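You operate a simulated robot arm through the tools that you are given. There is no shell and no other tool. Be economical: measure what you need, move in short steps, check, and stop when the job is done.

The job below is to be done with a simulated robot arm. You get a single attempt, and the scene is never put back.

## Task
Put the white tub in the shallow green tray. Fetch the small blue spool and set it on top of the grey pulley. Fetch the small felt block and set it on top of the blue tub. Put the red block on the right rack middle shelf away on the right rack top shelf. Shut the blue sliding lid. Switch the brake lever off. Fetch the green tag and set it on the rewind bench top. Shut the lower coil drawer. Fetch the small grey pulley and set it on the pink paper pad. Push the right blue flap shut. The order is free. Set down upright: white tub, small blue spool. The brake lever goes anticlockwise seen from above, to its stop.

Only the result counts: the job must be done as asked and must still hold three seconds after the hand-in. Knocking over, shifting, dropping, spilling or breaking anything else fails it. A push-on lid holds only when it is set on centred and level and pressed home; a screw cap is set on level and turned clockwise until tight.

## Robot
A 6-joint arm with a two-finger parallel gripper on a trunk, on a base that drives. Base frame: it is fixed to the floor where the robot stands at the start and does not move with it; the origin is under the middle of the robot, x ahead of it, y to its left, z up; the surface under the hand at the start is at about z = 0.8. Lengths are in m, angles in degrees, forces in N, time in s.
With the tool pointing down near the work surface it reaches from about 0.32 to 0.82 m from the robot's upright axis, wherever it stands. Its first joint turns from -166.0 to 166.0 degrees. Places, roughly: blue sliding lid [0.7, -0.3, 0.8]; blue tub (6x6x7 cm) [0.8, 4.1, 0.8]; brake lever [0.1, -1.4, 0.6]; green tag [0.5, -2.25, 1.25]; grey pulley (10x10x3 cm) [0.6, 3, 0.8]; lower coil drawer [-3.8, -2.2, 0.4]; pink paper pad (20x27x2 cm) [-4, -2, 0.8]; red block (10x6x5 cm) [0.7, 0.4, 0.5]; rewind bench top [0.3, -1.5, 0.6]; right blue flap [0.2, -3.1, 0.7]; right rack top shelf [0.7, 0.3, 0.8]; shallow green tray inside (16x18 cm) [0.74, 0.38, 0.8]; small blue spool (6x6x8 cm) [0.6, 0.3, 0.8]; small felt block (4x4x4 cm) [0.6, 4.1, 0.8]; small grey pulley (6x6x3 cm) [-6.6, 0.1, 0.8]; white tub (6x6x7 cm) [0.5, 0.2, 0.5]. Payload 3.43 kg.
The tool frame sits at the grasp point between the pads (the TCP): z along the fingers, y along the line on which they close. The tips reach 0.034 m beyond it. Largest opening 0.128 m; finger width 0.024, thickness 0.012; the body of the gripper, 0.048 by 0.13 m, starts 0.096 m behind the TCP.
Orientation is that of the tool frame in the base frame, as a unit quaternion [x, y, z, w]. With the fingers straight down and closing along the base's y, the tool's x points along the base's -x, its y along +y and its z along -z.

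## Interface
- The arm moves only by the tool play_rows. Its arguments are lists of equal length, an entry for each row: "delta_pos": the shift along the tool's x, y, z in m, a list of three; "delta_rot": the turn, a rotation vector about the tool's x, y, z in degrees, a list of three; "gripper": the closure, from 0 (fully open) to 1 (shut). In form: {"delta_pos": [[x, y, z], ...], "delta_rot": [[wx, wy, wz], ...], "gripper": [gripper, ...]}. A call has 1 to 20 rows; each row is the pose to reach, as a shift and turn from the pose commanded when the call began, along the tool's axes at that moment. Rows are played at 5 a second. More than 0.05 m and 8.6 degrees between two rows, or a gripper value outside its range, and nothing of the call is played. Where a pose cannot be reached the arm comes as near as it can. A force on the tool above 40 N (or 10 N above the force at the start of the call, whichever is more), or a blocked arm, ends the call early, and 0.2 s more pass. The fingers move at their own pace (about 0.045 m/s each) and stop on an object; they squeeze with about 27 N. The grip force told is the motor's: it shows also when the fingers shut on nothing. Time passes only in rows, and 0.2 s behind the last, so rows that repeat a pose let the fingers close. The reply holds the time, the measured pose of the TCP, the force on the tool along the base axes, the opening and the grip force, in the units named above and with some noise, with the torque about the TCP (base axes, N m) and any sound that the robot's microphone picked up, and new pictures: "show" is both (left out), scene, wrist or none.
- Cameras (640 x 400 px; columns grow to the right, rows downward): "scene" is now at [0.0067, 0.1295, 1.4944]; the picture's right is [-0.31, -0.95, 0.00], its down [-0.79, 0.25, -0.56] and it looks along [0.53, -0.17, -0.83] (base axes); focal length 281 px, centre (320, 200). "wrist" rides on the gripper at [0.076, -0.011, -0.16] in the tool frame; the picture's right is [0.15, 0.99, 0.00], its down [-0.88, 0.13, -0.46] and it looks along [-0.45, 0.07, 0.89] (tool axes); focal length 234 px, centre (320, 200). There is no depth. A picture from a camera that has moved, and an enlarged one, comes with that camera's place and axes in the base frame and with its lens.
- drive_base(legs): drives the robot by 1 to 6 legs, each [ahead, turn to the left] in m and degrees, along the robot's own axes; the way and the turn of a leg run together, so that a leg with both is an arc; at most 1.5 m and 180 degrees a leg. The arm and the cameras ride along, it lands a little off, and it stops where it bumps. It gives what a move gives, and a new picture of the scene camera.
- turn_head(pan, tilt): turns the head with the scene camera to pan (to the left, within 155 degrees either way) and tilt (down, from -29 to 69), counted from straight ahead of the robot. It gives what a move gives, and a new picture of the scene camera.
- close_up(camera, box): a new picture of the part [left, top, right, bottom] of that camera's present view, enlarged. No time passes.
- sign_off(): hands the job in; it is judged then, once.

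Go step by step. Nothing tells you exact positions but the pictures and the camera data: compare them with the known pose of the tool, close in by small moves and look again before you grip or let go. The budget is 483 turns and 360 pictures, counting those below and the enlarged ones. Unless the task says otherwise, let go and move clear before handing in, and close with one line.

The tools are called after "Call:" by a JSON object that holds its "op" and its "data". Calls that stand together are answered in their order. play_rows: Moves the arm, as the interface text tells. Its arguments: {"type":"object","properties":{"delta_pos":{"type":"array"},"delta_rot":{"type":"array"},"gripper":{"type":"array"},"show":{"type":"string","enum":["both","scene","wrist","none"]}},"required":["delta_pos","delta_rot","gripper"]} The other tools are called the same way: drive_base (legs) drives the base; turn_head (pan, tilt) turns the head that bears the scene camera; close_up (camera, box) takes an enlarged picture of a part of a camera's view; sign_off () hands the job in.

At the start:

```text
time: 0.0
ee_pos: [0.4952, 0.1501, 0.9928]
ee_rot: [-0.003, 1.0, 0.0, 0.0]
wrist_force: [0.4, 0.3, 0.3]
torque: [0.06, 0.04, 0.01]
opening: 0.1278
finger_force: 0.0
robot x, y, heading: [-0.003, -0.0078, -0.3]
head pan, tilt: [-17.9, 56.0]
```

scene: 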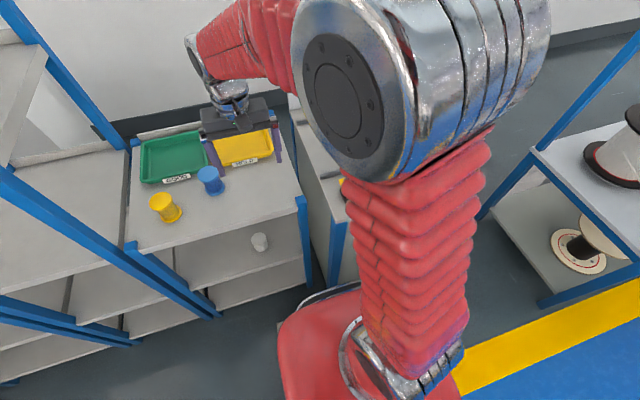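
wrist: 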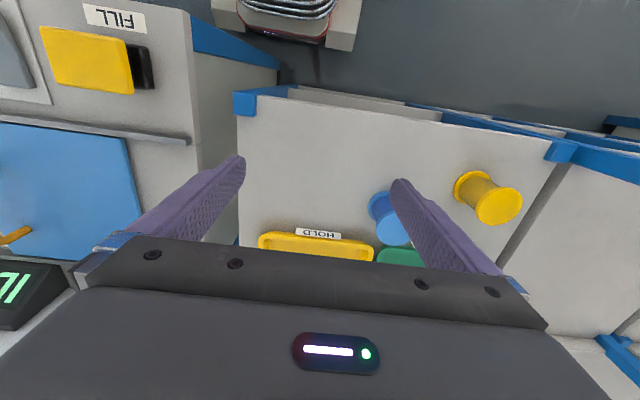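

I see a rack ahead with green and yellow trays, a blue spool and a yellow spool on top, and the white tub on the shelf below. I'll look around from here before moving.

Call:
{"op": "turn_head", "data": {"pan": 20, "tilt": 45}}

Call:
{"op": "turn_head", "data": {"pan": -60, "tilt": 30}}

Call:
{"op": "turn_head", "data": {"pan": 80, "tilt": 30}}

Call:
{"op": "turn_head", "data": {"pan": 150, "tilt": 25}}

Call:
{"op": "turn_head", "data": {"pan": -130, "tilt": 25}}

```text
time: 1.0
ee_pos: [0.4947, 0.1509, 0.9935]
ee_rot: [-0.003, 1.0, 0.0, 0.0]
wrist_force: [0.0, 0.3, 0.3]
torque: [-0.01, 0.01, -0.04]
opening: 0.1278
finger_force: 0.1
robot x, y, heading: [0.0045, -0.0079, -0.3]
head pan, tilt: [20.0, 45.0]
camera scene: at [0.0155, 0.179, 1.509], right [0.34, -0.94, 0.0], down [-0.66, -0.24, -0.71], along [0.66, 0.24, -0.71], focal length 281 px, centre (320, 200)
```

scene: 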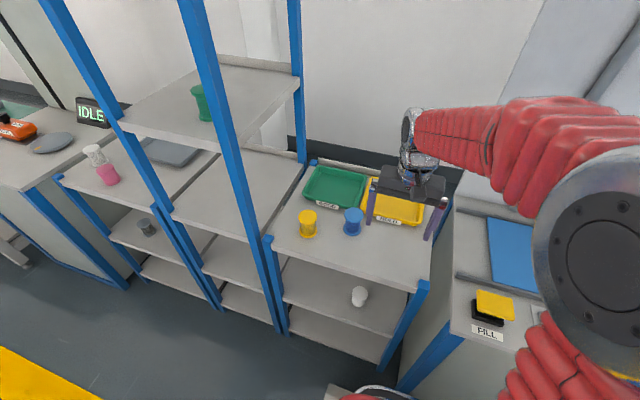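

```text
time: 2.6
ee_pos: [0.4937, 0.152, 0.9929]
ee_rot: [-0.003, 1.0, 0.0, 0.0]
wrist_force: [-0.3, 0.6, -0.4]
torque: [0.01, 0.0, 0.01]
opening: 0.1282
finger_force: 0.0
robot x, y, heading: [-0.0006, -0.0082, 0.2]
head pan, tilt: [-60.0, 30.0]
camera scene: at [-0.0156, 0.073, 1.5317], right [-0.87, -0.5, 0.0], down [-0.25, 0.43, -0.87], along [0.43, -0.75, -0.5], focal length 281 px, centre (320, 200)
```

scene: 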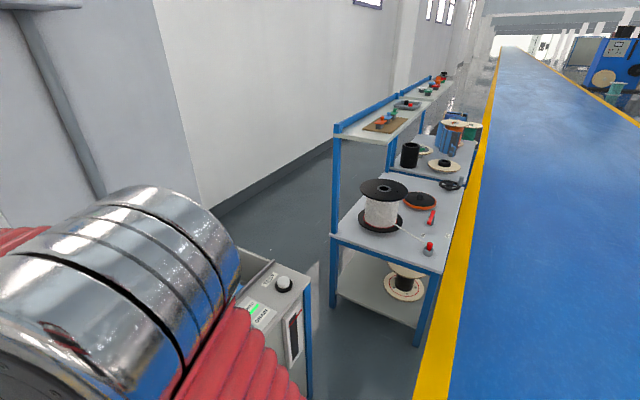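

```text
time: 4.8
ee_pos: [0.4943, 0.1502, 0.9923]
ee_rot: [-0.004, 1.0, 0.0, 0.0]
wrist_force: [-0.1, -0.6, 0.2]
torque: [0.04, 0.0, 0.01]
opening: 0.128
finger_force: 0.1
robot x, y, heading: [-0.0003, -0.009, -0.0]
head pan, tilt: [80.0, 30.0]
camera scene: at [-0.0452, 0.2403, 1.5317], right [0.98, -0.17, 0.0], down [-0.09, -0.49, -0.87], along [0.15, 0.85, -0.5], focal length 281 px, centre (320, 200)
```

scene: 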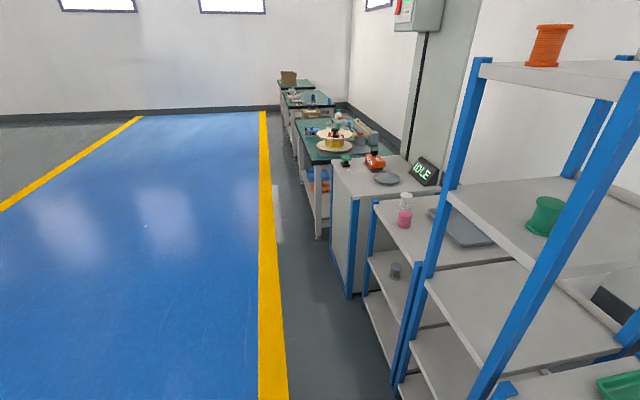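

```text
time: 6.2
ee_pos: [0.4948, 0.1509, 0.9936]
ee_rot: [-0.004, 1.0, -0.001, 0.0]
wrist_force: [-0.4, -1.4, 0.6]
torque: [-0.02, 0.03, 0.0]
opening: 0.1281
finger_force: 0.1
robot x, y, heading: [-0.0001, -0.0077, -0.0]
head pan, tilt: [150.0, 25.0]
camera scene: at [-0.1407, 0.1973, 1.5397], right [0.5, 0.87, 0.0], down [0.37, -0.21, -0.91], along [-0.78, 0.45, -0.42], focal length 281 px, centre (320, 200)
```

scene: 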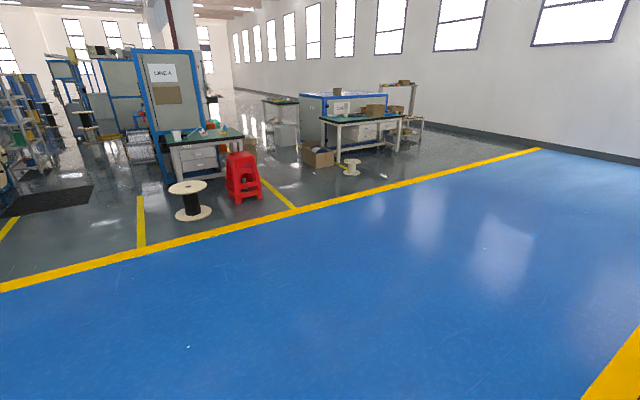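

```text
time: 10.1
ee_pos: [0.4951, 0.1503, 0.9927]
ee_rot: [-0.004, 1.0, 0.0, 0.0]
wrist_force: [-0.9, -0.1, 0.2]
torque: [-0.02, -0.02, -0.04]
opening: 0.1276
finger_force: 0.0
robot x, y, heading: [0.002, -0.0066, 0.0]
head pan, tilt: [-130.0, 25.0]
camera scene: at [-0.1201, 0.0806, 1.5397], right [-0.77, 0.64, 0.0], down [0.27, 0.32, -0.91], along [-0.58, -0.69, -0.42], focal length 281 px, centre (320, 200)
```

scene: 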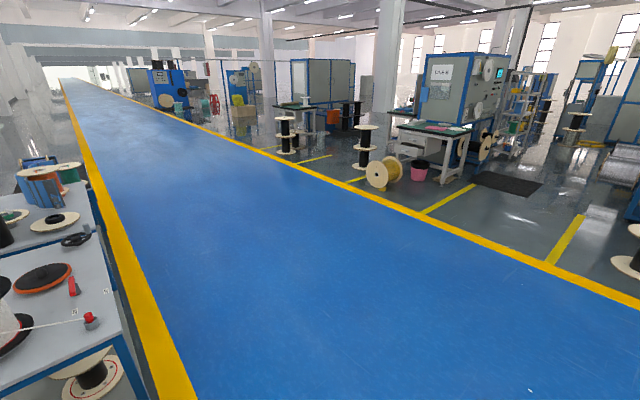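

The rack holding the white tub and red block is straight ahead. I'll zoom in on it.

Call:
{"op": "turn_head", "data": {"pan": 10, "tilt": 55}}

Call:
{"op": "close_up", "data": {"camera": "scene", "box": [160, 100, 480, 300]}}

Call:
{"op": "close_up", "data": {"camera": "wrist", "box": [0, 0, 640, 400]}}

```text
time: 12.3
ee_pos: [0.4957, 0.1496, 0.993]
ee_rot: [-0.003, 1.0, 0.0, -0.001]
wrist_force: [0.1, 0.3, 0.2]
torque: [-0.03, -0.01, 0.0]
opening: 0.128
finger_force: 0.0
robot x, y, heading: [0.0011, -0.0052, -0.3]
head pan, tilt: [10.0, 55.0]
camera scene: at [0.0101, 0.1638, 1.4956], right [0.17, -0.98, 0.0], down [-0.81, -0.14, -0.57], along [0.56, 0.1, -0.82], focal length 281 px, centre (320, 200)
```

scene: 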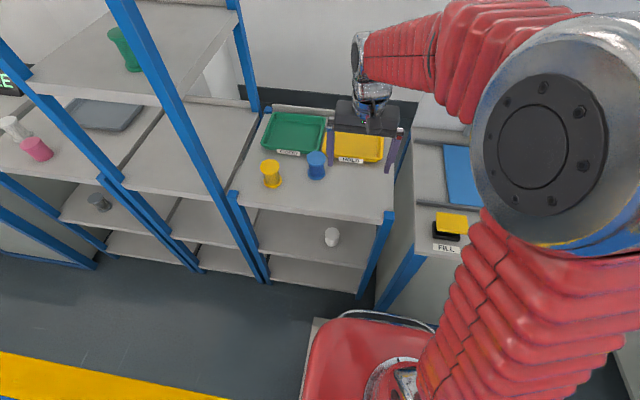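

```text
2.00 times, centred on (320, 200) of scene
camera zoom: at [0.0101, 0.1638, 1.4956], right [0.17, -0.98, 0.0], down [-0.81, -0.14, -0.57], along [0.56, 0.1, -0.82], focal length 562 px, centre (320, 200)
```

zoom: 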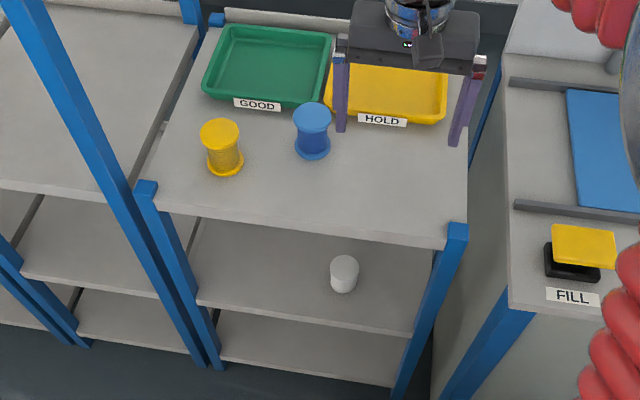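

```text
1.00 times, centred on (320, 200) of wrist (not enlarged: the box is as wide or as high as the picture)
camera zoom: at [0.4196, 0.139, 1.1521], right [-0.15, 0.99, 0.0], down [0.88, 0.14, 0.46], along [0.45, 0.07, -0.89], focal length 234 px, centre (320, 200)
```

zoom: 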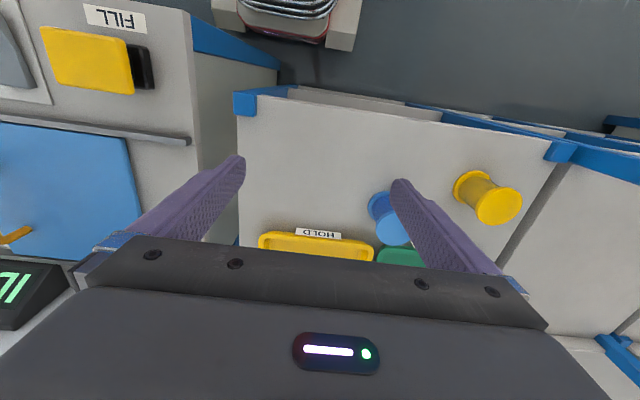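

I'll back the robot straight away from the rack to see under the top shelf and free the arm.

Call:
{"op": "drive_base", "data": {"legs": [[-0.8, 0]]}}

Call:
{"op": "turn_head", "data": {"pan": 10, "tilt": 35}}

Call:
{"op": "close_up", "data": {"camera": "scene", "box": [200, 100, 440, 250]}}

```text
time: 17.8
ee_pos: [-0.3139, 0.1511, 0.9931]
ee_rot: [-0.007, 1.0, 0.0, 0.001]
wrist_force: [1.0, 0.1, -0.7]
torque: [-0.01, 0.0, 0.04]
opening: 0.1281
finger_force: 0.1
robot x, y, heading: [-0.8054, -0.0083, 0.2]
head pan, tilt: [10.0, 55.0]
camera scene: at [-0.7977, 0.1617, 1.4956], right [0.18, -0.98, 0.0], down [-0.81, -0.15, -0.57], along [0.56, 0.1, -0.82], focal length 281 px, centre (320, 200)
```

scene: 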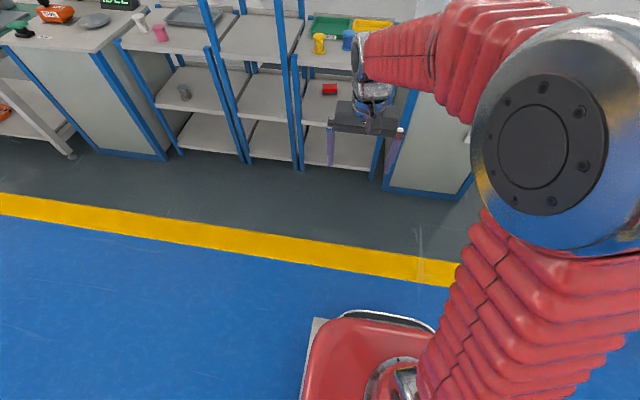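

```text
time: 18.7
ee_pos: [-0.3128, 0.1515, 0.9927]
ee_rot: [-0.006, 1.0, 0.0, 0.0]
wrist_force: [-0.4, -0.2, -0.4]
torque: [-0.03, 0.0, 0.0]
opening: 0.128
finger_force: 0.0
robot x, y, heading: [-0.8055, -0.011, 0.2]
head pan, tilt: [10.0, 35.0]
camera scene: at [-0.782, 0.1645, 1.5238], right [0.18, -0.98, 0.0], down [-0.57, -0.1, -0.82], along [0.81, 0.15, -0.57], focal length 281 px, centre (320, 200)
```

scene: 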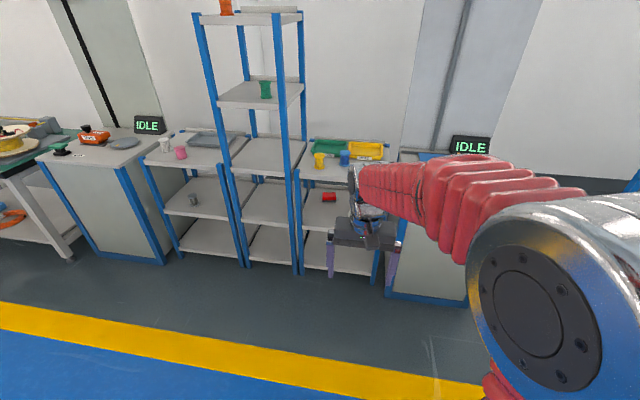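

```text
2.67 times, centred on (320, 175) of scene
camera zoom: at [-0.782, 0.1645, 1.5238], right [0.18, -0.98, 0.0], down [-0.57, -0.1, -0.82], along [0.81, 0.15, -0.57], focal length 749 px, centre (320, 267)
```

zoom: 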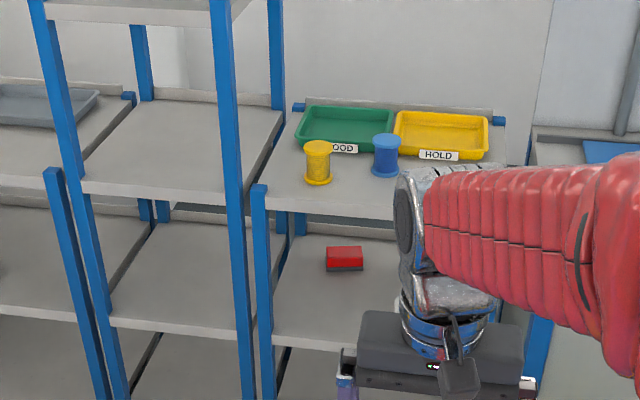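

White tub is at about (0.50, 0.21) and the red block at about (0.74, 0.38) on the middle shelf. I'll roll the gripper so its camera rides above, then tilt it to horizontal for reaching in.

Call:
{"op": "play_rows", "data": {"delta_pos": [[0, 0, 0], [0, 0, 0], [0, 0, 0], [0, 0, 0], [0, 0, 0], [0, 0, 0], [0, 0, 0], [0, 0, 0], [0, 0, 0], [0, 0, 0], [0, 0, 0], [0, 0, 0], [0, 0, 0], [0, 0, 0], [0, 0, 0], [0, 0, 0], [0, 0, 0], [0, 0, 0], [0, 0, 0], [0, 0, 0]], "delta_rot": [[0, 0, 8.5], [0, 0, 17], [0, 0, 25.5], [0, 0, 34], [0, 0, 42.5], [0, 0, 51], [0, 0, 59.5], [0, 0, 68], [0, 0, 76.5], [0, 0, 85], [0, 0, 93.5], [0, 0, 102], [0, 0, 110.5], [0, 0, 119], [0, 0, 127.5], [0, 0, 136], [0, 0, 144.5], [0, 0, 153], [0, 0, 161.5], [0, 0, 170]], "gripper": [0, 0, 0, 0, 0, 0, 0, 0, 0, 0, 0, 0, 0, 0, 0, 0, 0, 0, 0, 0], "show": "wrist"}}

```text
time: 22.9
ee_pos: [-0.3029, 0.0785, 0.9813]
ee_rot: [0.992, 0.121, 0.001, -0.031]
wrist_force: [-0.2, 0.1, 0.3]
torque: [-0.01, -0.04, 0.01]
opening: 0.1279
finger_force: 0.1
out of reach, approached as far as the arm can: row 19, 20
robot x, y, heading: [-0.8119, -0.0112, 0.6]
head pan, tilt: [10.0, 35.0]
camera wrist: at [-0.23, 0.0974, 1.1434], right [0.38, -0.92, -0.06], down [-0.82, -0.36, 0.44], along [-0.43, -0.12, -0.9], focal length 234 px, centre (320, 200)
```

wrist: 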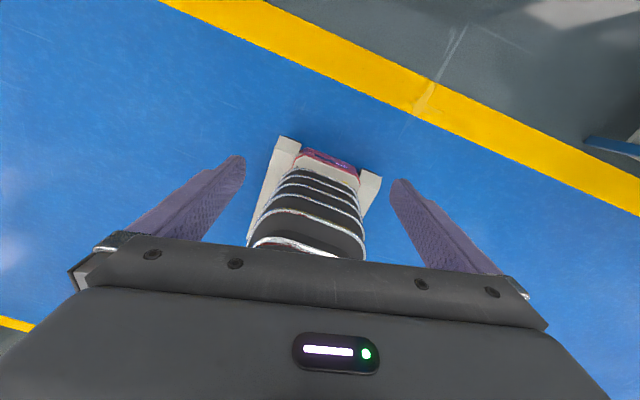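

The roll stops short of 180°, so I'll go back to the original roll and use a tilted approach with the camera outside the shelf instead.

Call:
{"op": "play_rows", "data": {"delta_pos": [[0, 0, 0], [0, 0, 0], [0, 0, 0], [0, 0, 0], [0, 0, 0], [0, 0, 0], [0, 0, 0], [0, 0, 0], [0, 0, 0], [0, 0, 0], [0, 0, 0], [0, 0, 0], [0, 0, 0], [0, 0, 0], [0, 0, 0], [0, 0, 0], [0, 0, 0], [0, 0, 0], [0, 0, 0], [0, 0, 0]], "delta_rot": [[0, 0, -8.5], [0, 0, -17], [0, 0, -25.5], [0, 0, -34], [0, 0, -42.5], [0, 0, -51], [0, 0, -59.5], [0, 0, -68], [0, 0, -76.5], [0, 0, -85], [0, 0, -93.5], [0, 0, -102], [0, 0, -110.5], [0, 0, -119], [0, 0, -127.5], [0, 0, -136], [0, 0, -144.5], [0, 0, -153], [0, 0, -161.5], [0, 0, -170]], "gripper": [0, 0, 0, 0, 0, 0, 0, 0, 0, 0, 0, 0, 0, 0, 0, 0, 0, 0, 0, 0], "show": "none"}}

```text
time: 27.1
ee_pos: [-0.3037, 0.0792, 0.9826]
ee_rot: [-0.035, 0.999, 0.03, 0.0]
wrist_force: [0.3, -0.2, 0.8]
torque: [0.02, 0.0, 0.0]
opening: 0.1281
finger_force: 0.0
robot x, y, heading: [-0.8137, -0.0129, 0.5]
head pan, tilt: [10.0, 35.0]
```

Restoring square orientation, then I'll tilt.

Call:
{"op": "play_rows", "data": {"delta_pos": [[0, 0, 0]], "delta_rot": [[3.4, 0, 4.0]], "gripper": [0], "show": "none"}}

Call:
{"op": "play_rows", "data": {"delta_pos": [[0, 0.01, 0], [0, 0.03, 0], [0, 0.05, 0], [0, 0.07, 0], [0, 0.09, 0], [0, 0.12, 0]], "delta_rot": [[0, -7.5, 0], [0, -15, 0], [0, -22.5, 0], [0, -30, 0], [0, -37.5, 0], [0, -45, 0]], "gripper": [0, 0, 0, 0, 0, 0], "show": "scene"}}

```text
time: 27.5
ee_pos: [-0.3027, 0.0791, 0.983]
ee_rot: [-0.001, 1.0, 0.001, -0.001]
wrist_force: [-0.4, -0.4, -0.4]
torque: [0.0, 0.04, 0.03]
opening: 0.1279
finger_force: 0.1
robot x, y, heading: [-0.8081, -0.009, 0.4]
head pan, tilt: [10.0, 35.0]
```

```text
time: 28.9
ee_pos: [-0.3034, 0.1992, 0.9832]
ee_rot: [0.001, 0.925, 0.001, 0.381]
wrist_force: [0.2, 0.6, 0.1]
torque: [-0.05, -0.01, 0.0]
opening: 0.1277
finger_force: 0.1
robot x, y, heading: [-0.8063, -0.005, 0.2]
head pan, tilt: [10.0, 35.0]
camera scene: at [-0.7821, 0.1646, 1.5239], right [0.18, -0.98, 0.0], down [-0.56, -0.1, -0.82], along [0.81, 0.15, -0.57], focal length 281 px, centre (320, 200)
```

scene: 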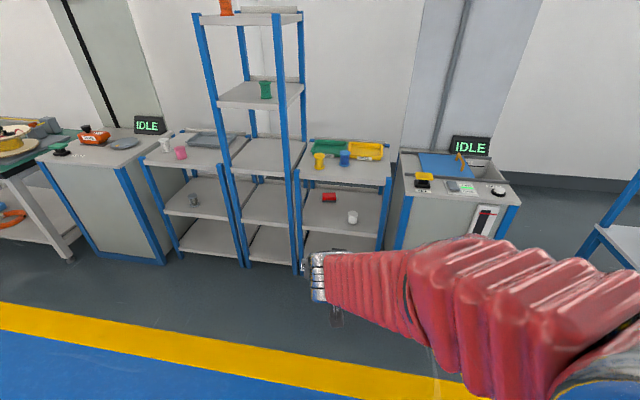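

Now tilted 45°; the rack is unobstructed. I'll zoom to measure it.

Call:
{"op": "close_up", "data": {"camera": "scene", "box": [285, 125, 405, 200]}}

Call:
{"op": "close_up", "data": {"camera": "scene", "box": [285, 180, 405, 255]}}

Call:
{"op": "close_up", "data": {"camera": "scene", "box": [390, 125, 550, 225]}}

```text
5.33 times, centred on (345, 162) of scene
camera zoom: at [-0.7821, 0.1646, 1.5239], right [0.18, -0.98, 0.0], down [-0.56, -0.1, -0.82], along [0.81, 0.15, -0.57], focal length 1497 px, centre (187, 400)
```

zoom: 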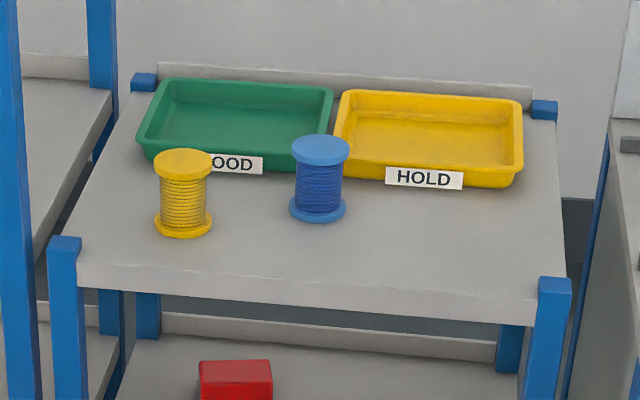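

```text
5.33 times, centred on (345, 218) of scene
camera zoom: at [-0.7821, 0.1646, 1.5239], right [0.18, -0.98, 0.0], down [-0.56, -0.1, -0.82], along [0.81, 0.15, -0.57], focal length 1497 px, centre (187, 107)
```

zoom: 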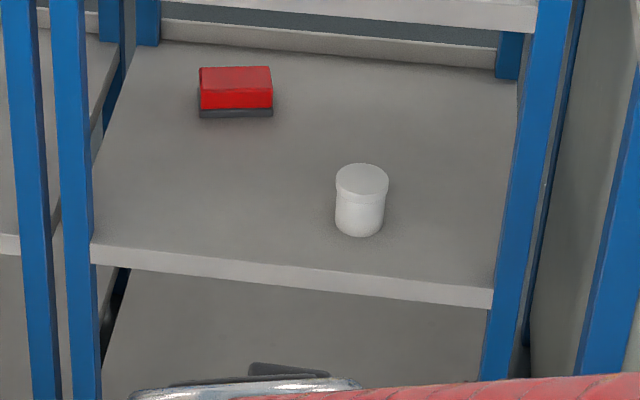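

```text
4.00 times, centred on (470, 175) of scene
camera zoom: at [-0.7821, 0.1646, 1.5239], right [0.18, -0.98, 0.0], down [-0.56, -0.1, -0.82], along [0.81, 0.15, -0.57], focal length 1123 px, centre (-280, 300)
```

zoom: 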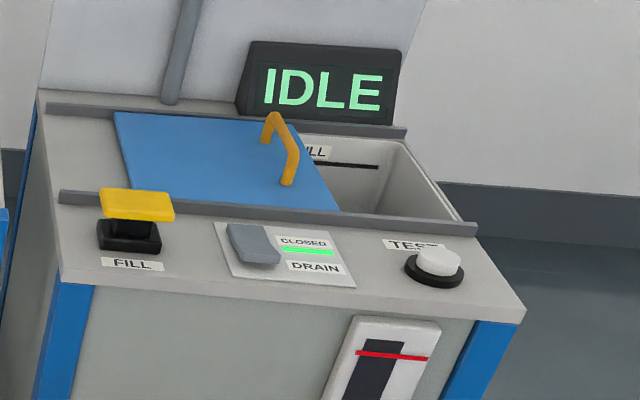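

Estimated: middle shelf z≈0.45, tub centre ≈(0.54, 0.20), red block ≈(0.74, 0.376) turned about 10°. I'll drive forward for the tub.

Call:
{"op": "drive_base", "data": {"legs": [[0.48, 0]]}}

```text
time: 32.4
ee_pos: [0.1774, 0.2009, 0.9829]
ee_rot: [0.002, 0.924, 0.001, 0.381]
wrist_force: [-0.5, -0.2, -0.1]
torque: [-0.02, 0.04, -0.01]
opening: 0.1279
finger_force: 0.1
robot x, y, heading: [-0.3277, -0.0126, 0.2]
head pan, tilt: [10.0, 35.0]
camera scene: at [-0.3033, 0.167, 1.5239], right [0.18, -0.98, 0.0], down [-0.56, -0.1, -0.82], along [0.81, 0.15, -0.57], focal length 281 px, centre (320, 200)
```

scene: 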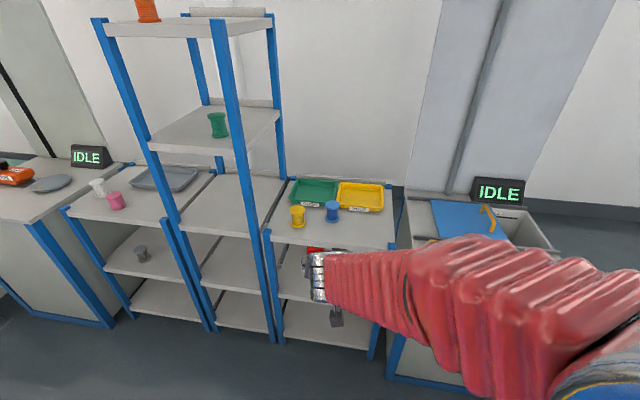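

Lowering to a pre-grasp point in front of the tub.

Call:
{"op": "play_rows", "data": {"delta_pos": [[0.012, 0, 0.045], [0.024, 0, 0.09], [0.036, 0, 0.135], [0.048, 0, 0.18], [0.06, 0, 0.225], [0.072, 0, 0.27], [0.0835, 0, 0.3157]], "delta_rot": [[0, 0, 0], [0, 0, 0], [0, 0, 0], [0, 0, 0], [0, 0, 0], [0, 0, 0], [0, 0, 0]], "gripper": [0.3, 0.3, 0.3, 0.3, 0.3, 0.3, 0.3]}}

```text
time: 34.0
ee_pos: [0.3423, 0.2001, 0.6998]
ee_rot: [0.002, 0.925, 0.001, 0.381]
wrist_force: [-0.6, 0.3, -0.3]
torque: [0.01, -0.01, 0.0]
opening: 0.0898
finger_force: 0.1
robot x, y, heading: [-0.3301, -0.0043, 0.4]
head pan, tilt: [10.0, 35.0]
camera scene: at [-0.3032, 0.167, 1.5239], right [0.18, -0.98, 0.0], down [-0.56, -0.1, -0.82], along [0.81, 0.15, -0.57], focal length 281 px, centre (320, 200)
camera wrist: at [0.1746, 0.1898, 0.7606], right [-0.1, 0.99, -0.1], down [0.3, 0.13, 0.94], along [0.95, 0.07, -0.31], focal length 234 px, centre (320, 200)
```

scene: 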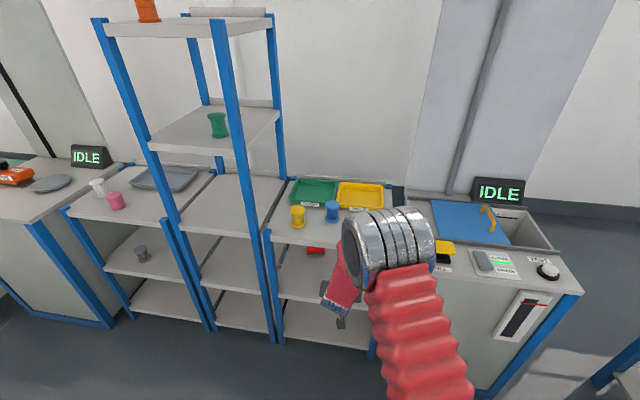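
wrist: 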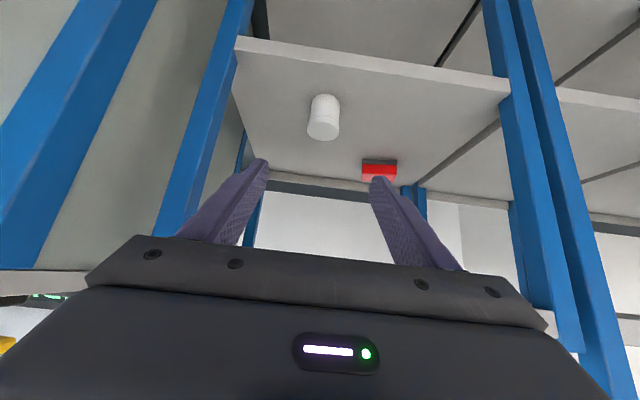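

The tub lines up between the fingers at y≈0.203. Moving in along the tool axis.

Call:
{"op": "play_rows", "data": {"delta_pos": [[0, 0.003, 0.045], [0, 0.003, 0.09], [0, 0.003, 0.135], [0, 0.003, 0.18], [0, 0.003, 0.22], [0, 0.003, 0.25]], "delta_rot": [[0, 0, 0], [0, 0, 0], [0, 0, 0], [0, 0, 0], [0, 0, 0], [0, 0, 0]], "gripper": [0.2, 0.2, 0.2, 0.2, 0.2, 0.2]}}

```text
time: 35.4
ee_pos: [0.5164, 0.2032, 0.5227]
ee_rot: [0.001, 0.925, 0.001, 0.381]
wrist_force: [0.5, -0.1, 0.0]
torque: [0.02, -0.01, 0.03]
opening: 0.1023
finger_force: 0.1
robot x, y, heading: [-0.3288, -0.0057, 0.4]
head pan, tilt: [10.0, 35.0]
camera scene: at [-0.3028, 0.167, 1.5239], right [0.18, -0.98, 0.0], down [-0.56, -0.1, -0.82], along [0.81, 0.15, -0.57], focal length 281 px, centre (320, 200)
camera wrist: at [0.3506, 0.1926, 0.5825], right [-0.1, 0.99, -0.1], down [0.3, 0.13, 0.94], along [0.95, 0.07, -0.31], focal length 234 px, centre (320, 200)
```

scene: 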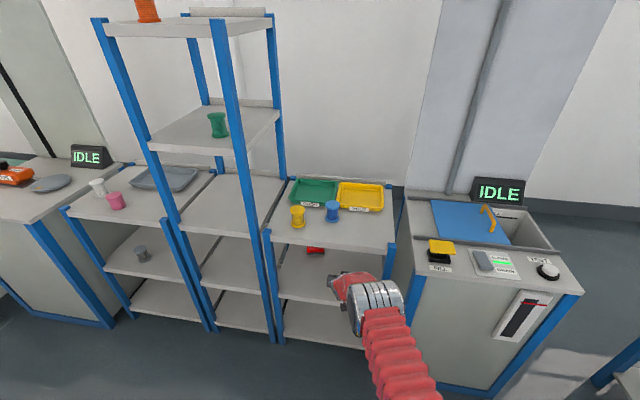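
wrist: 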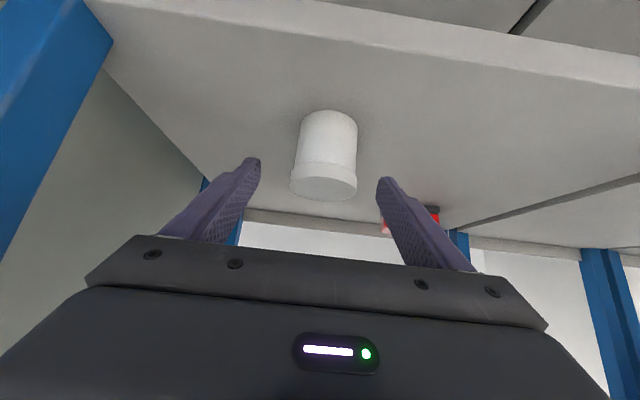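

Tub is centred between the fingers. Advancing the last 4 cm and closing.

Call:
{"op": "play_rows", "data": {"delta_pos": [[-0.001, 0.001, 0.02], [-0.002, 0.001, 0.038], [-0.002, 0.001, 0.038], [-0.002, 0.001, 0.038], [-0.002, 0.001, 0.038], [-0.002, 0.001, 0.038]], "delta_rot": [[0, 0, 0], [0, 0, 0], [0, 0, 0], [0, 0, 0], [0, 0, 0], [0, 0, 0]], "gripper": [0.2, 0.2, 1, 1, 1, 1], "show": "wrist"}}

```text
time: 36.8
ee_pos: [0.5439, 0.2051, 0.4981]
ee_rot: [0.002, 0.925, 0.0, 0.381]
wrist_force: [1.6, 0.5, -0.2]
torque: [-0.02, -0.03, -0.02]
opening: 0.0572
finger_force: 26.8
robot x, y, heading: [-0.3264, -0.0062, 0.4]
head pan, tilt: [10.0, 35.0]
camera wrist: at [0.3787, 0.1938, 0.5579], right [-0.1, 0.99, -0.1], down [0.3, 0.13, 0.94], along [0.95, 0.07, -0.31], focal length 234 px, centre (320, 200)
```

wrist: 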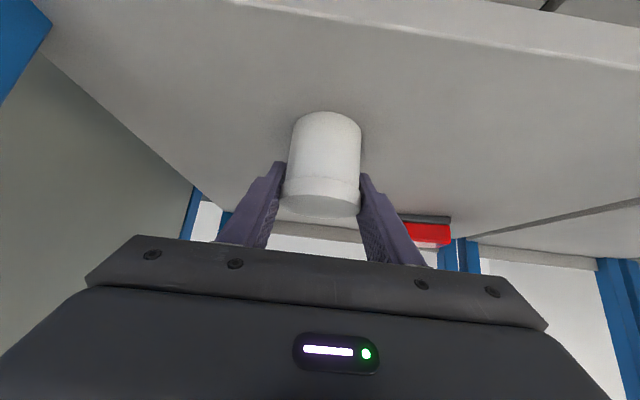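

Tub gripped. I'll retreat along the approach line and raise it above the top shelf.

Call:
{"op": "play_rows", "data": {"delta_pos": [[0, 0, -0.04], [0, 0, -0.08], [0, 0, -0.12], [0, 0, -0.16], [0, 0, -0.2], [0, 0, -0.24], [0, 0, -0.28], [-0.032, 0, -0.312], [-0.064, 0, -0.344], [-0.096, 0, -0.376], [-0.128, 0, -0.408], [-0.16, 0, -0.44], [-0.192, 0, -0.472], [-0.22, 0, -0.5], [-0.235, 0, -0.515]], "delta_rot": [[0, 0, 0], [0, 0, 0], [0, 0, 0], [0, 0, 0], [0, 0, 0], [0, 0, 0], [0, 0, 0], [0, 0, 0], [0, 0, 0], [0, 0, 0], [0, 0, 0], [0, 0, 0], [0, 0, 0], [0, 0, 0], [0, 0, 0]], "gripper": [1, 1, 1, 1, 1, 1, 1, 1, 1, 1, 1, 1, 1, 1, 1], "show": "scene"}}

```text
time: 40.0
ee_pos: [0.3473, 0.2045, 1.0297]
ee_rot: [0.001, 0.924, 0.001, 0.381]
wrist_force: [-0.4, -0.1, -1.4]
torque: [0.0, 0.01, 0.0]
opening: 0.0571
finger_force: 27.1
robot x, y, heading: [-0.3325, -0.0057, 0.0]
head pan, tilt: [10.0, 35.0]
camera scene: at [-0.303, 0.167, 1.5239], right [0.18, -0.98, 0.0], down [-0.56, -0.1, -0.82], along [0.81, 0.15, -0.57], focal length 281 px, centre (320, 200)
```

scene: 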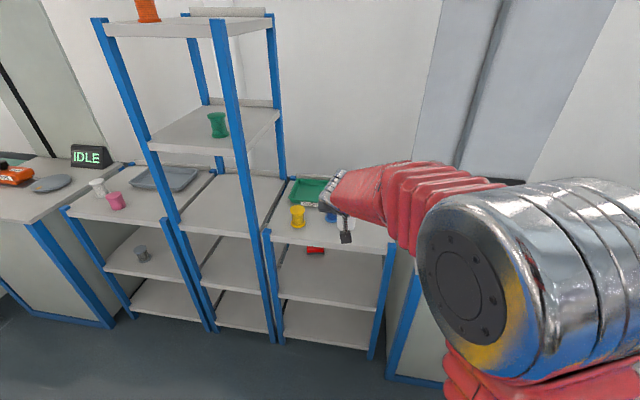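

Driving forward 0.3 m with the tub held high, over the trays.

Call:
{"op": "drive_base", "data": {"legs": [[0.3, 0]]}}

Call:
{"op": "play_rows", "data": {"delta_pos": [[0, 0.035, 0], [-0.01, 0.07, 0.01], [-0.03, 0.105, 0.03], [-0.05, 0.147, 0.05], [-0.069, 0.147, 0.069]], "delta_rot": [[0, 0, 0], [0, 0, 0], [0, 0, 0], [0, 0, 0], [0, 0, 0]], "gripper": [1, 1, 1, 1, 1], "show": "both"}}

```text
time: 42.5
ee_pos: [0.6499, 0.2057, 1.0285]
ee_rot: [0.002, 0.925, 0.001, 0.381]
wrist_force: [0.5, 0.5, 0.1]
torque: [0.0, -0.02, 0.03]
opening: 0.0571
finger_force: 27.3
robot x, y, heading: [-0.0271, -0.0019, 0.2]
head pan, tilt: [10.0, 35.0]
camera scene: at [-0.0017, 0.1683, 1.5239], right [0.18, -0.98, 0.0], down [-0.56, -0.1, -0.82], along [0.81, 0.15, -0.57], focal length 281 px, centre (320, 200)
```

scene: 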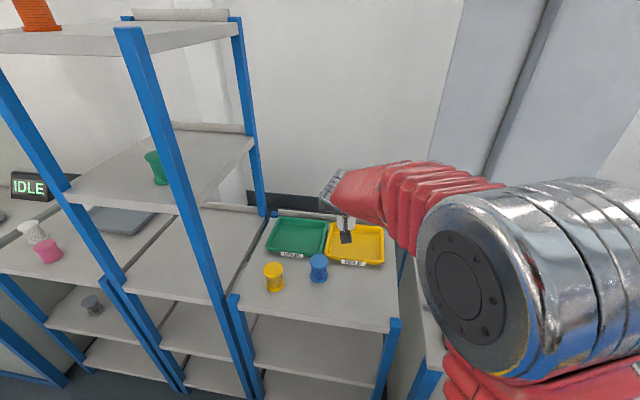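

```text
refused: row 4 steps farther than a row can; nothing moved
```

The step was too large; I'll redo it with smaller steps after measuring the tray up close.

Call:
{"op": "close_up", "data": {"camera": "scene", "box": [240, 200, 400, 300]}}

Call:
{"op": "play_rows", "data": {"delta_pos": [[0, 0.035, 0], [-0.01, 0.07, 0.01], [-0.025, 0.105, 0.025], [-0.045, 0.135, 0.045], [-0.067, 0.147, 0.067]], "delta_rot": [[0, 0, 0], [0, 0, 0], [0, 0, 0], [0, 0, 0], [0, 0, 0]], "gripper": [1, 1, 1, 1, 1], "show": "both"}}

```text
4.00 times, centred on (320, 250) of scene
camera zoom: at [-0.0017, 0.1683, 1.5239], right [0.18, -0.98, 0.0], down [-0.56, -0.1, -0.82], along [0.81, 0.15, -0.57], focal length 1123 px, centre (320, 0)
```

zoom: 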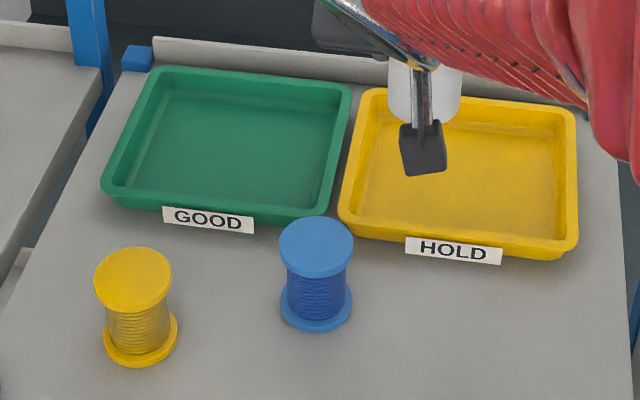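

```text
time: 43.7
ee_pos: [0.7451, 0.3535, 1.0304]
ee_rot: [0.002, 0.924, 0.0, 0.382]
wrist_force: [-0.5, -0.2, -1.3]
torque: [-0.03, 0.0, 0.0]
opening: 0.0571
finger_force: 26.6
robot x, y, heading: [-0.0281, -0.0041, 0.4]
head pan, tilt: [10.0, 35.0]
camera scene: at [-0.0018, 0.1683, 1.5239], right [0.18, -0.98, 0.0], down [-0.56, -0.1, -0.82], along [0.81, 0.15, -0.57], focal length 281 px, centre (320, 200)
camera wrist: at [0.5792, 0.3415, 1.0897], right [-0.1, 0.99, -0.1], down [0.3, 0.13, 0.94], along [0.95, 0.06, -0.31], focal length 234 px, centre (320, 200)
```

scene: 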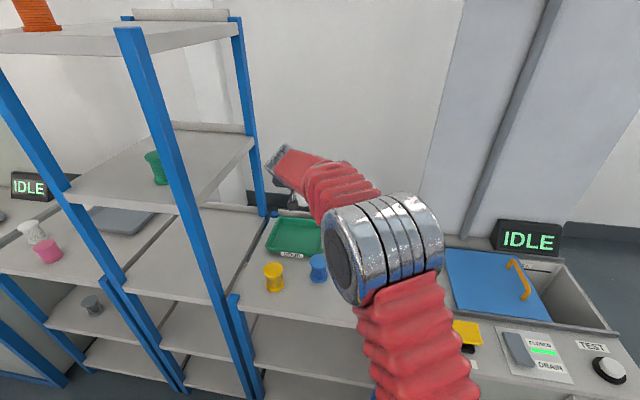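
wrist: 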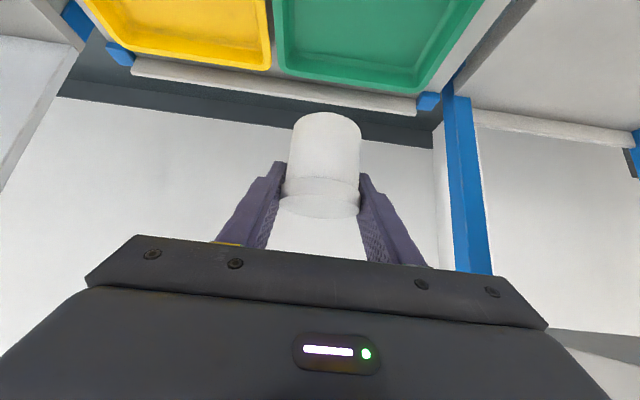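

Tub is above the green tray. Lowering straight down toward it.

Call:
{"op": "play_rows", "data": {"delta_pos": [[0.028, 0, 0.028], [0.056, 0, 0.057], [0.085, 0, 0.085], [0.106, 0, 0.107]], "delta_rot": [[0, 0, 0], [0, 0, 0], [0, 0, 0], [0, 0, 0]], "gripper": [1, 1, 1, 1], "show": "both"}}

Call:
{"op": "close_up", "data": {"camera": "scene", "box": [240, 200, 400, 300]}}

```text
time: 44.7
ee_pos: [0.7445, 0.3523, 0.8794]
ee_rot: [0.001, 0.924, 0.001, 0.382]
wrist_force: [-0.7, -0.2, -1.0]
torque: [0.0, 0.03, 0.0]
opening: 0.0571
finger_force: 26.7
robot x, y, heading: [-0.0275, -0.0016, 0.3]
head pan, tilt: [10.0, 35.0]
camera scene: at [-0.0016, 0.1683, 1.5239], right [0.18, -0.98, 0.0], down [-0.56, -0.1, -0.82], along [0.81, 0.15, -0.57], focal length 281 px, centre (320, 200)
camera wrist: at [0.5797, 0.3423, 0.9384], right [-0.1, 0.99, -0.1], down [0.3, 0.13, 0.94], along [0.95, 0.06, -0.31], focal length 234 px, centre (320, 200)
```

scene: 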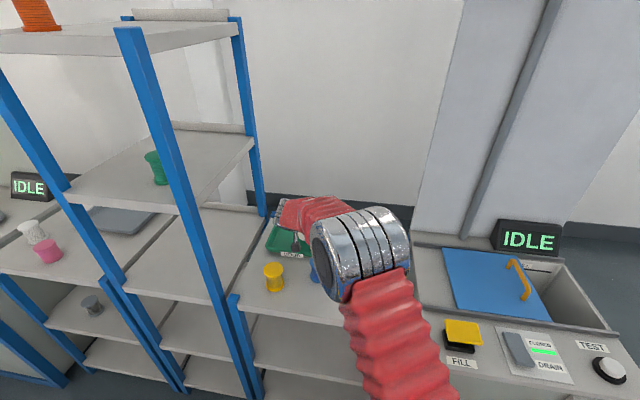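
wrist: 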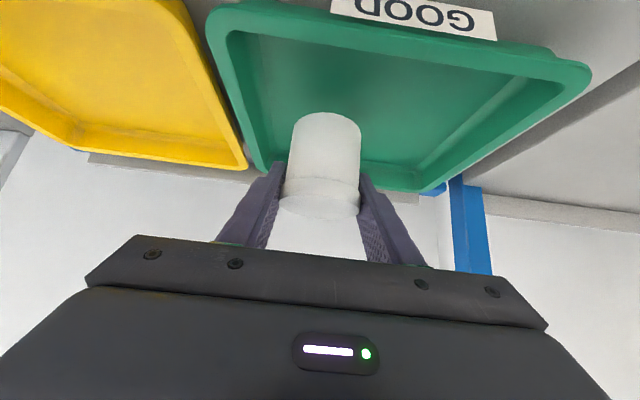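

```text
4.00 times, centred on (320, 250) of scene
camera zoom: at [-0.0016, 0.1683, 1.5239], right [0.18, -0.98, 0.0], down [-0.56, -0.1, -0.82], along [0.81, 0.15, -0.57], focal length 1123 px, centre (320, 0)
```

zoom: 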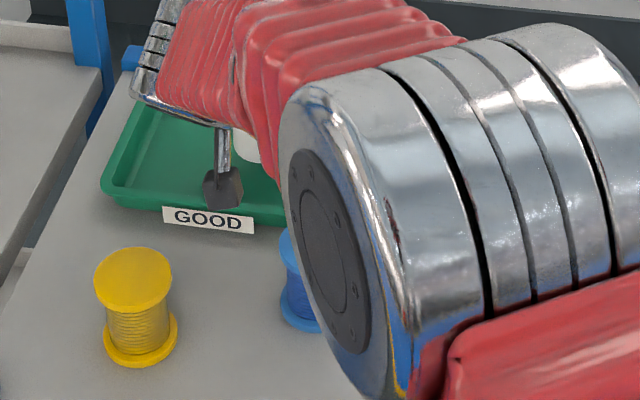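

Shifting slightly toward the tray's middle and lowering to contact.

Call:
{"op": "play_rows", "data": {"delta_pos": [[0, 0.02, 0], [0.007, 0.02, 0.007], [0.014, 0.02, 0.014], [0.018, 0.02, 0.018], [0.021, 0.02, 0.021], [0.024, 0.02, 0.024]], "delta_rot": [[0, 0, 0], [0, 0, 0], [0, 0, 0], [0, 0, 0], [0, 0, 0], [0, 0, 0]], "gripper": [1, 1, 1, 1, 1, 1], "show": "wrist"}}

```text
time: 46.1
ee_pos: [0.7457, 0.3731, 0.8481]
ee_rot: [0.002, 0.924, 0.002, 0.382]
wrist_force: [3.2, 0.0, 19.0]
torque: [0.01, 0.1, 0.01]
opening: 0.0571
finger_force: 27.2
robot x, y, heading: [-0.0201, -0.0073, 0.2]
head pan, tilt: [10.0, 35.0]
camera wrist: at [0.5798, 0.3625, 0.907], right [-0.1, 0.99, -0.1], down [0.3, 0.12, 0.95], along [0.95, 0.07, -0.31], focal length 234 px, centre (320, 200)
```

wrist: 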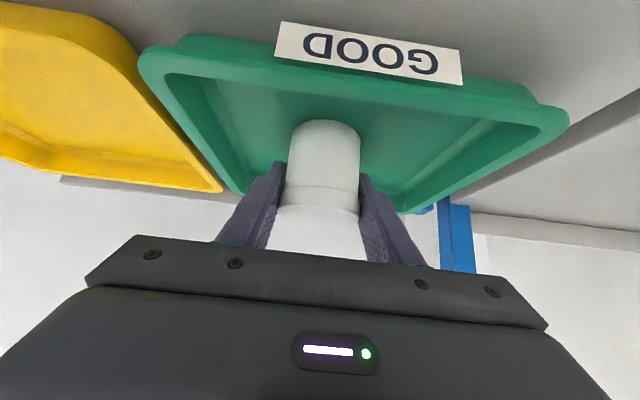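

Contact felt. Relaxing slightly, opening, and backing out along the tool axis.

Call:
{"op": "play_rows", "data": {"delta_pos": [[-0.001, 0, -0.001], [-0.001, 0, -0.001], [-0.001, 0, -0.001], [-0.001, 0, -0.001], [-0.001, 0, -0.03], [-0.001, 0, -0.07], [-0.001, 0, -0.11], [-0.001, 0, -0.15]], "delta_rot": [[0, 0, 0], [0, 0, 0], [0, 0, 0], [0, 0, 0], [0, 0, 0], [0, 0, 0], [0, 0, 0], [0, 0, 0]], "gripper": [1, 0.4, 0.4, 0.4, 0.4, 0.4, 0.4, 0.4], "show": "both"}}

```text
time: 47.9
ee_pos: [0.6395, 0.3729, 0.9515]
ee_rot: [0.002, 0.925, 0.001, 0.381]
wrist_force: [-0.4, -1.2, 0.4]
torque: [0.01, -0.03, 0.03]
opening: 0.0768
finger_force: 0.1
robot x, y, heading: [-0.0296, -0.0047, 0.2]
head pan, tilt: [10.0, 35.0]
camera scene: at [-0.0014, 0.1683, 1.5239], right [0.18, -0.98, 0.0], down [-0.56, -0.1, -0.82], along [0.81, 0.15, -0.57], focal length 281 px, centre (320, 200)
camera wrist: at [0.4742, 0.3616, 1.0125], right [-0.1, 0.99, -0.1], down [0.3, 0.13, 0.94], along [0.95, 0.06, -0.31], focal length 234 px, centre (320, 200)
```

scene: 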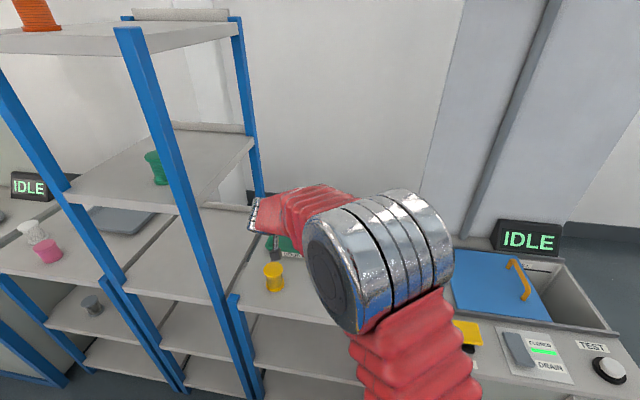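
wrist: 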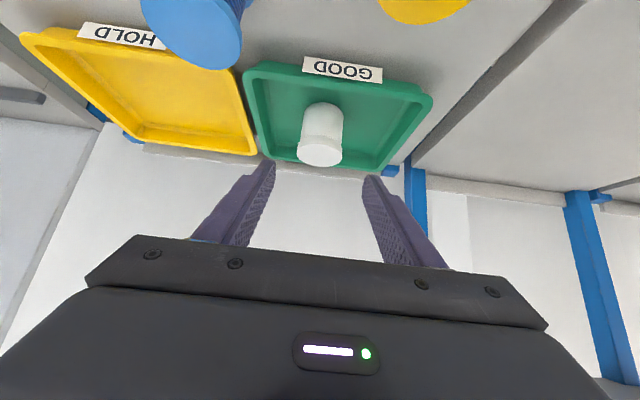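

The white tub stands upright in the green tray. Next is the red block: back up and set the tool at about 28° below horizontal.

Call:
{"op": "drive_base", "data": {"legs": [[-0.27, 0]]}}

Call:
{"op": "play_rows", "data": {"delta_pos": [[0, 0, 0], [0, 0, 0], [0, 0, 0]], "delta_rot": [[0, -6, 0], [0, -12, 0], [0, -17, 0]], "gripper": [0, 0, 0], "show": "none"}}

Call:
{"op": "play_rows", "data": {"delta_pos": [[0, 0, 0], [0, 0, 0]], "delta_rot": [[-4.4, 0, -2.35], [-8.83, 0, -4.69]], "gripper": [0, 0], "show": "none"}}

```text
time: 50.3
ee_pos: [0.3673, 0.3718, 0.9538]
ee_rot: [0.001, 0.925, 0.001, 0.381]
wrist_force: [0.2, -0.3, -0.1]
torque: [-0.02, -0.02, 0.01]
opening: 0.0765
finger_force: 0.0
robot x, y, heading: [-0.2994, -0.0073, -0.1]
head pan, tilt: [10.0, 35.0]
camera scene: at [-0.2748, 0.1672, 1.5239], right [0.18, -0.98, 0.0], down [-0.56, -0.1, -0.82], along [0.81, 0.15, -0.57], focal length 281 px, centre (320, 200)
```

scene: 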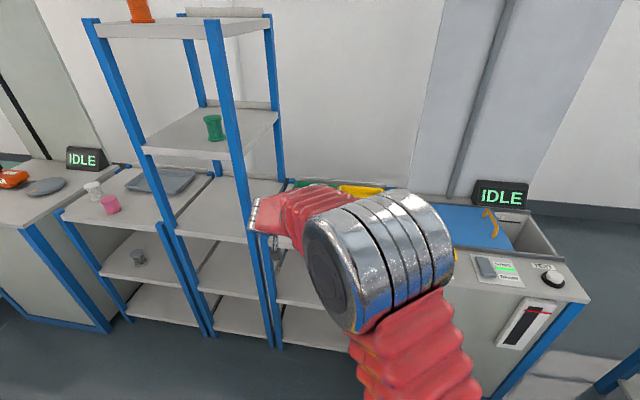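

```text
time: 51.1
ee_pos: [0.367, 0.3721, 0.9537]
ee_rot: [0.001, 0.858, 0.001, 0.514]
wrist_force: [-0.7, -0.2, 0.4]
torque: [0.0, -0.01, 0.03]
opening: 0.1279
finger_force: 0.2
robot x, y, heading: [-0.2993, -0.005, 0.3]
head pan, tilt: [10.0, 35.0]
```

```text
time: 51.7
ee_pos: [0.3672, 0.3722, 0.9525]
ee_rot: [-0.074, 0.855, 0.046, 0.511]
wrist_force: [0.9, 0.0, -0.8]
torque: [-0.01, 0.01, 0.02]
opening: 0.128
finger_force: 0.1
robot x, y, heading: [-0.2994, -0.0063, 0.4]
head pan, tilt: [10.0, 35.0]
```

Orientation is right. Lowering to the pre-grasp point in front of the middle shelf.

Call:
{"op": "play_rows", "data": {"delta_pos": [[0.037, -0.01, 0.025], [0.073, -0.02, 0.05], [0.11, -0.03, 0.075], [0.147, -0.04, 0.1], [0.183, -0.05, 0.125], [0.22, -0.0606, 0.15]], "delta_rot": [[0, 0, 0], [0, 0, 0], [0, 0, 0], [0, 0, 0], [0, 0, 0], [0, 0, 0]], "gripper": [0, 0, 0, 0, 0, 0], "show": "both"}}

```text
time: 53.1
ee_pos: [0.4046, 0.3174, 0.6891]
ee_rot: [-0.074, 0.854, 0.047, 0.512]
wrist_force: [-0.1, -0.3, -0.7]
torque: [-0.02, 0.03, 0.0]
opening: 0.1281
finger_force: 0.1
robot x, y, heading: [-0.3016, -0.0058, 0.2]
head pan, tilt: [10.0, 35.0]
camera scene: at [-0.2748, 0.1672, 1.5239], right [0.18, -0.98, 0.0], down [-0.56, -0.1, -0.82], along [0.81, 0.15, -0.57], focal length 281 px, centre (320, 200)
camera wrist: at [0.2341, 0.2768, 0.6973], right [-0.24, 0.96, -0.13], down [-0.01, 0.13, 0.99], along [0.97, 0.24, -0.02], focal length 234 px, centre (320, 200)
```

scene: 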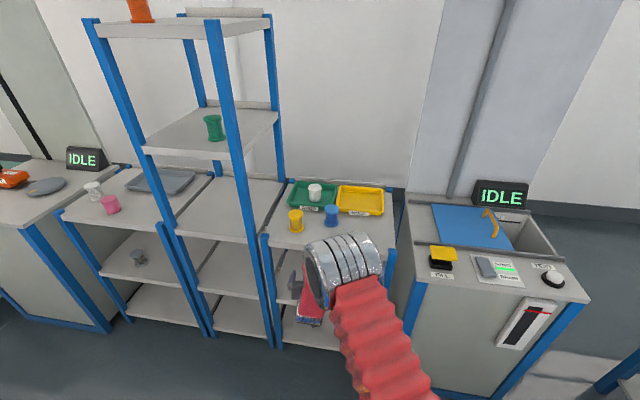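
wrist: 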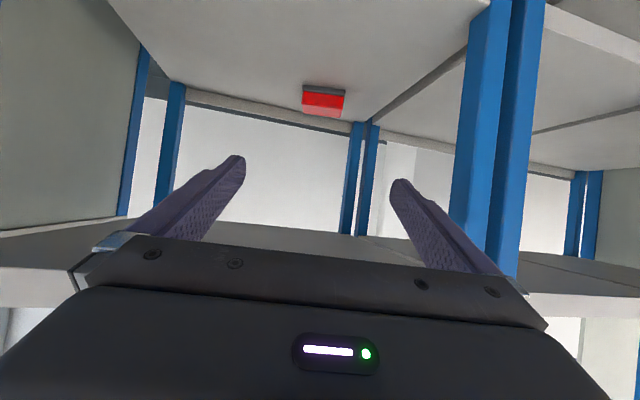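

The block is visible ahead of the fingers. Zooming on it to get its yaw.

Call:
{"op": "close_up", "data": {"camera": "wrist", "box": [264, 60, 384, 135]}}

Call:
{"op": "close_up", "data": {"camera": "scene", "box": [240, 160, 400, 260]}}

```text
5.33 times, centred on (324, 98) of wrist
camera zoom: at [0.2341, 0.2768, 0.6973], right [-0.24, 0.96, -0.13], down [-0.01, 0.13, 0.99], along [0.97, 0.24, -0.02], focal length 1249 px, centre (299, 747)
```

zoom: 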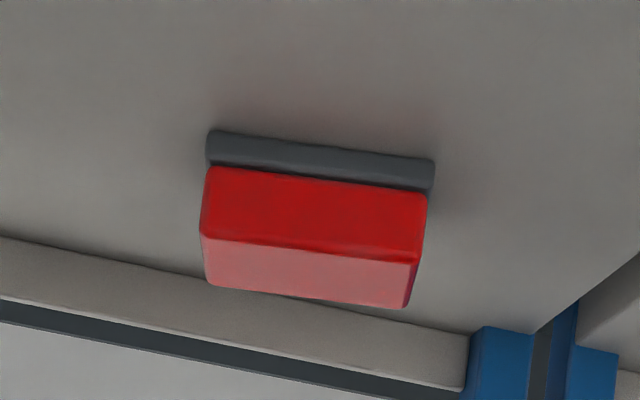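

```text
4.00 times, centred on (320, 210) of scene
camera zoom: at [-0.2748, 0.1672, 1.5239], right [0.18, -0.98, 0.0], down [-0.56, -0.1, -0.82], along [0.81, 0.15, -0.57], focal length 1123 px, centre (320, 160)
```

zoom: 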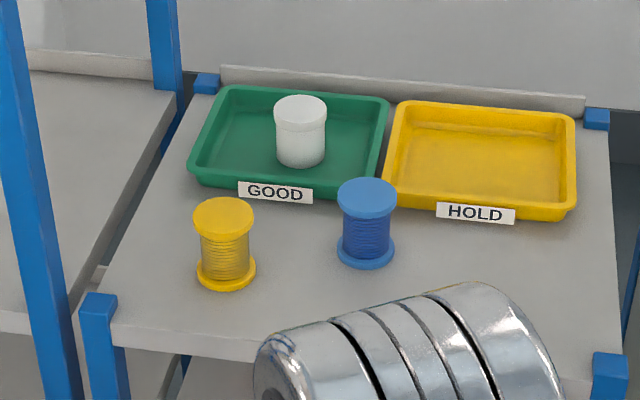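

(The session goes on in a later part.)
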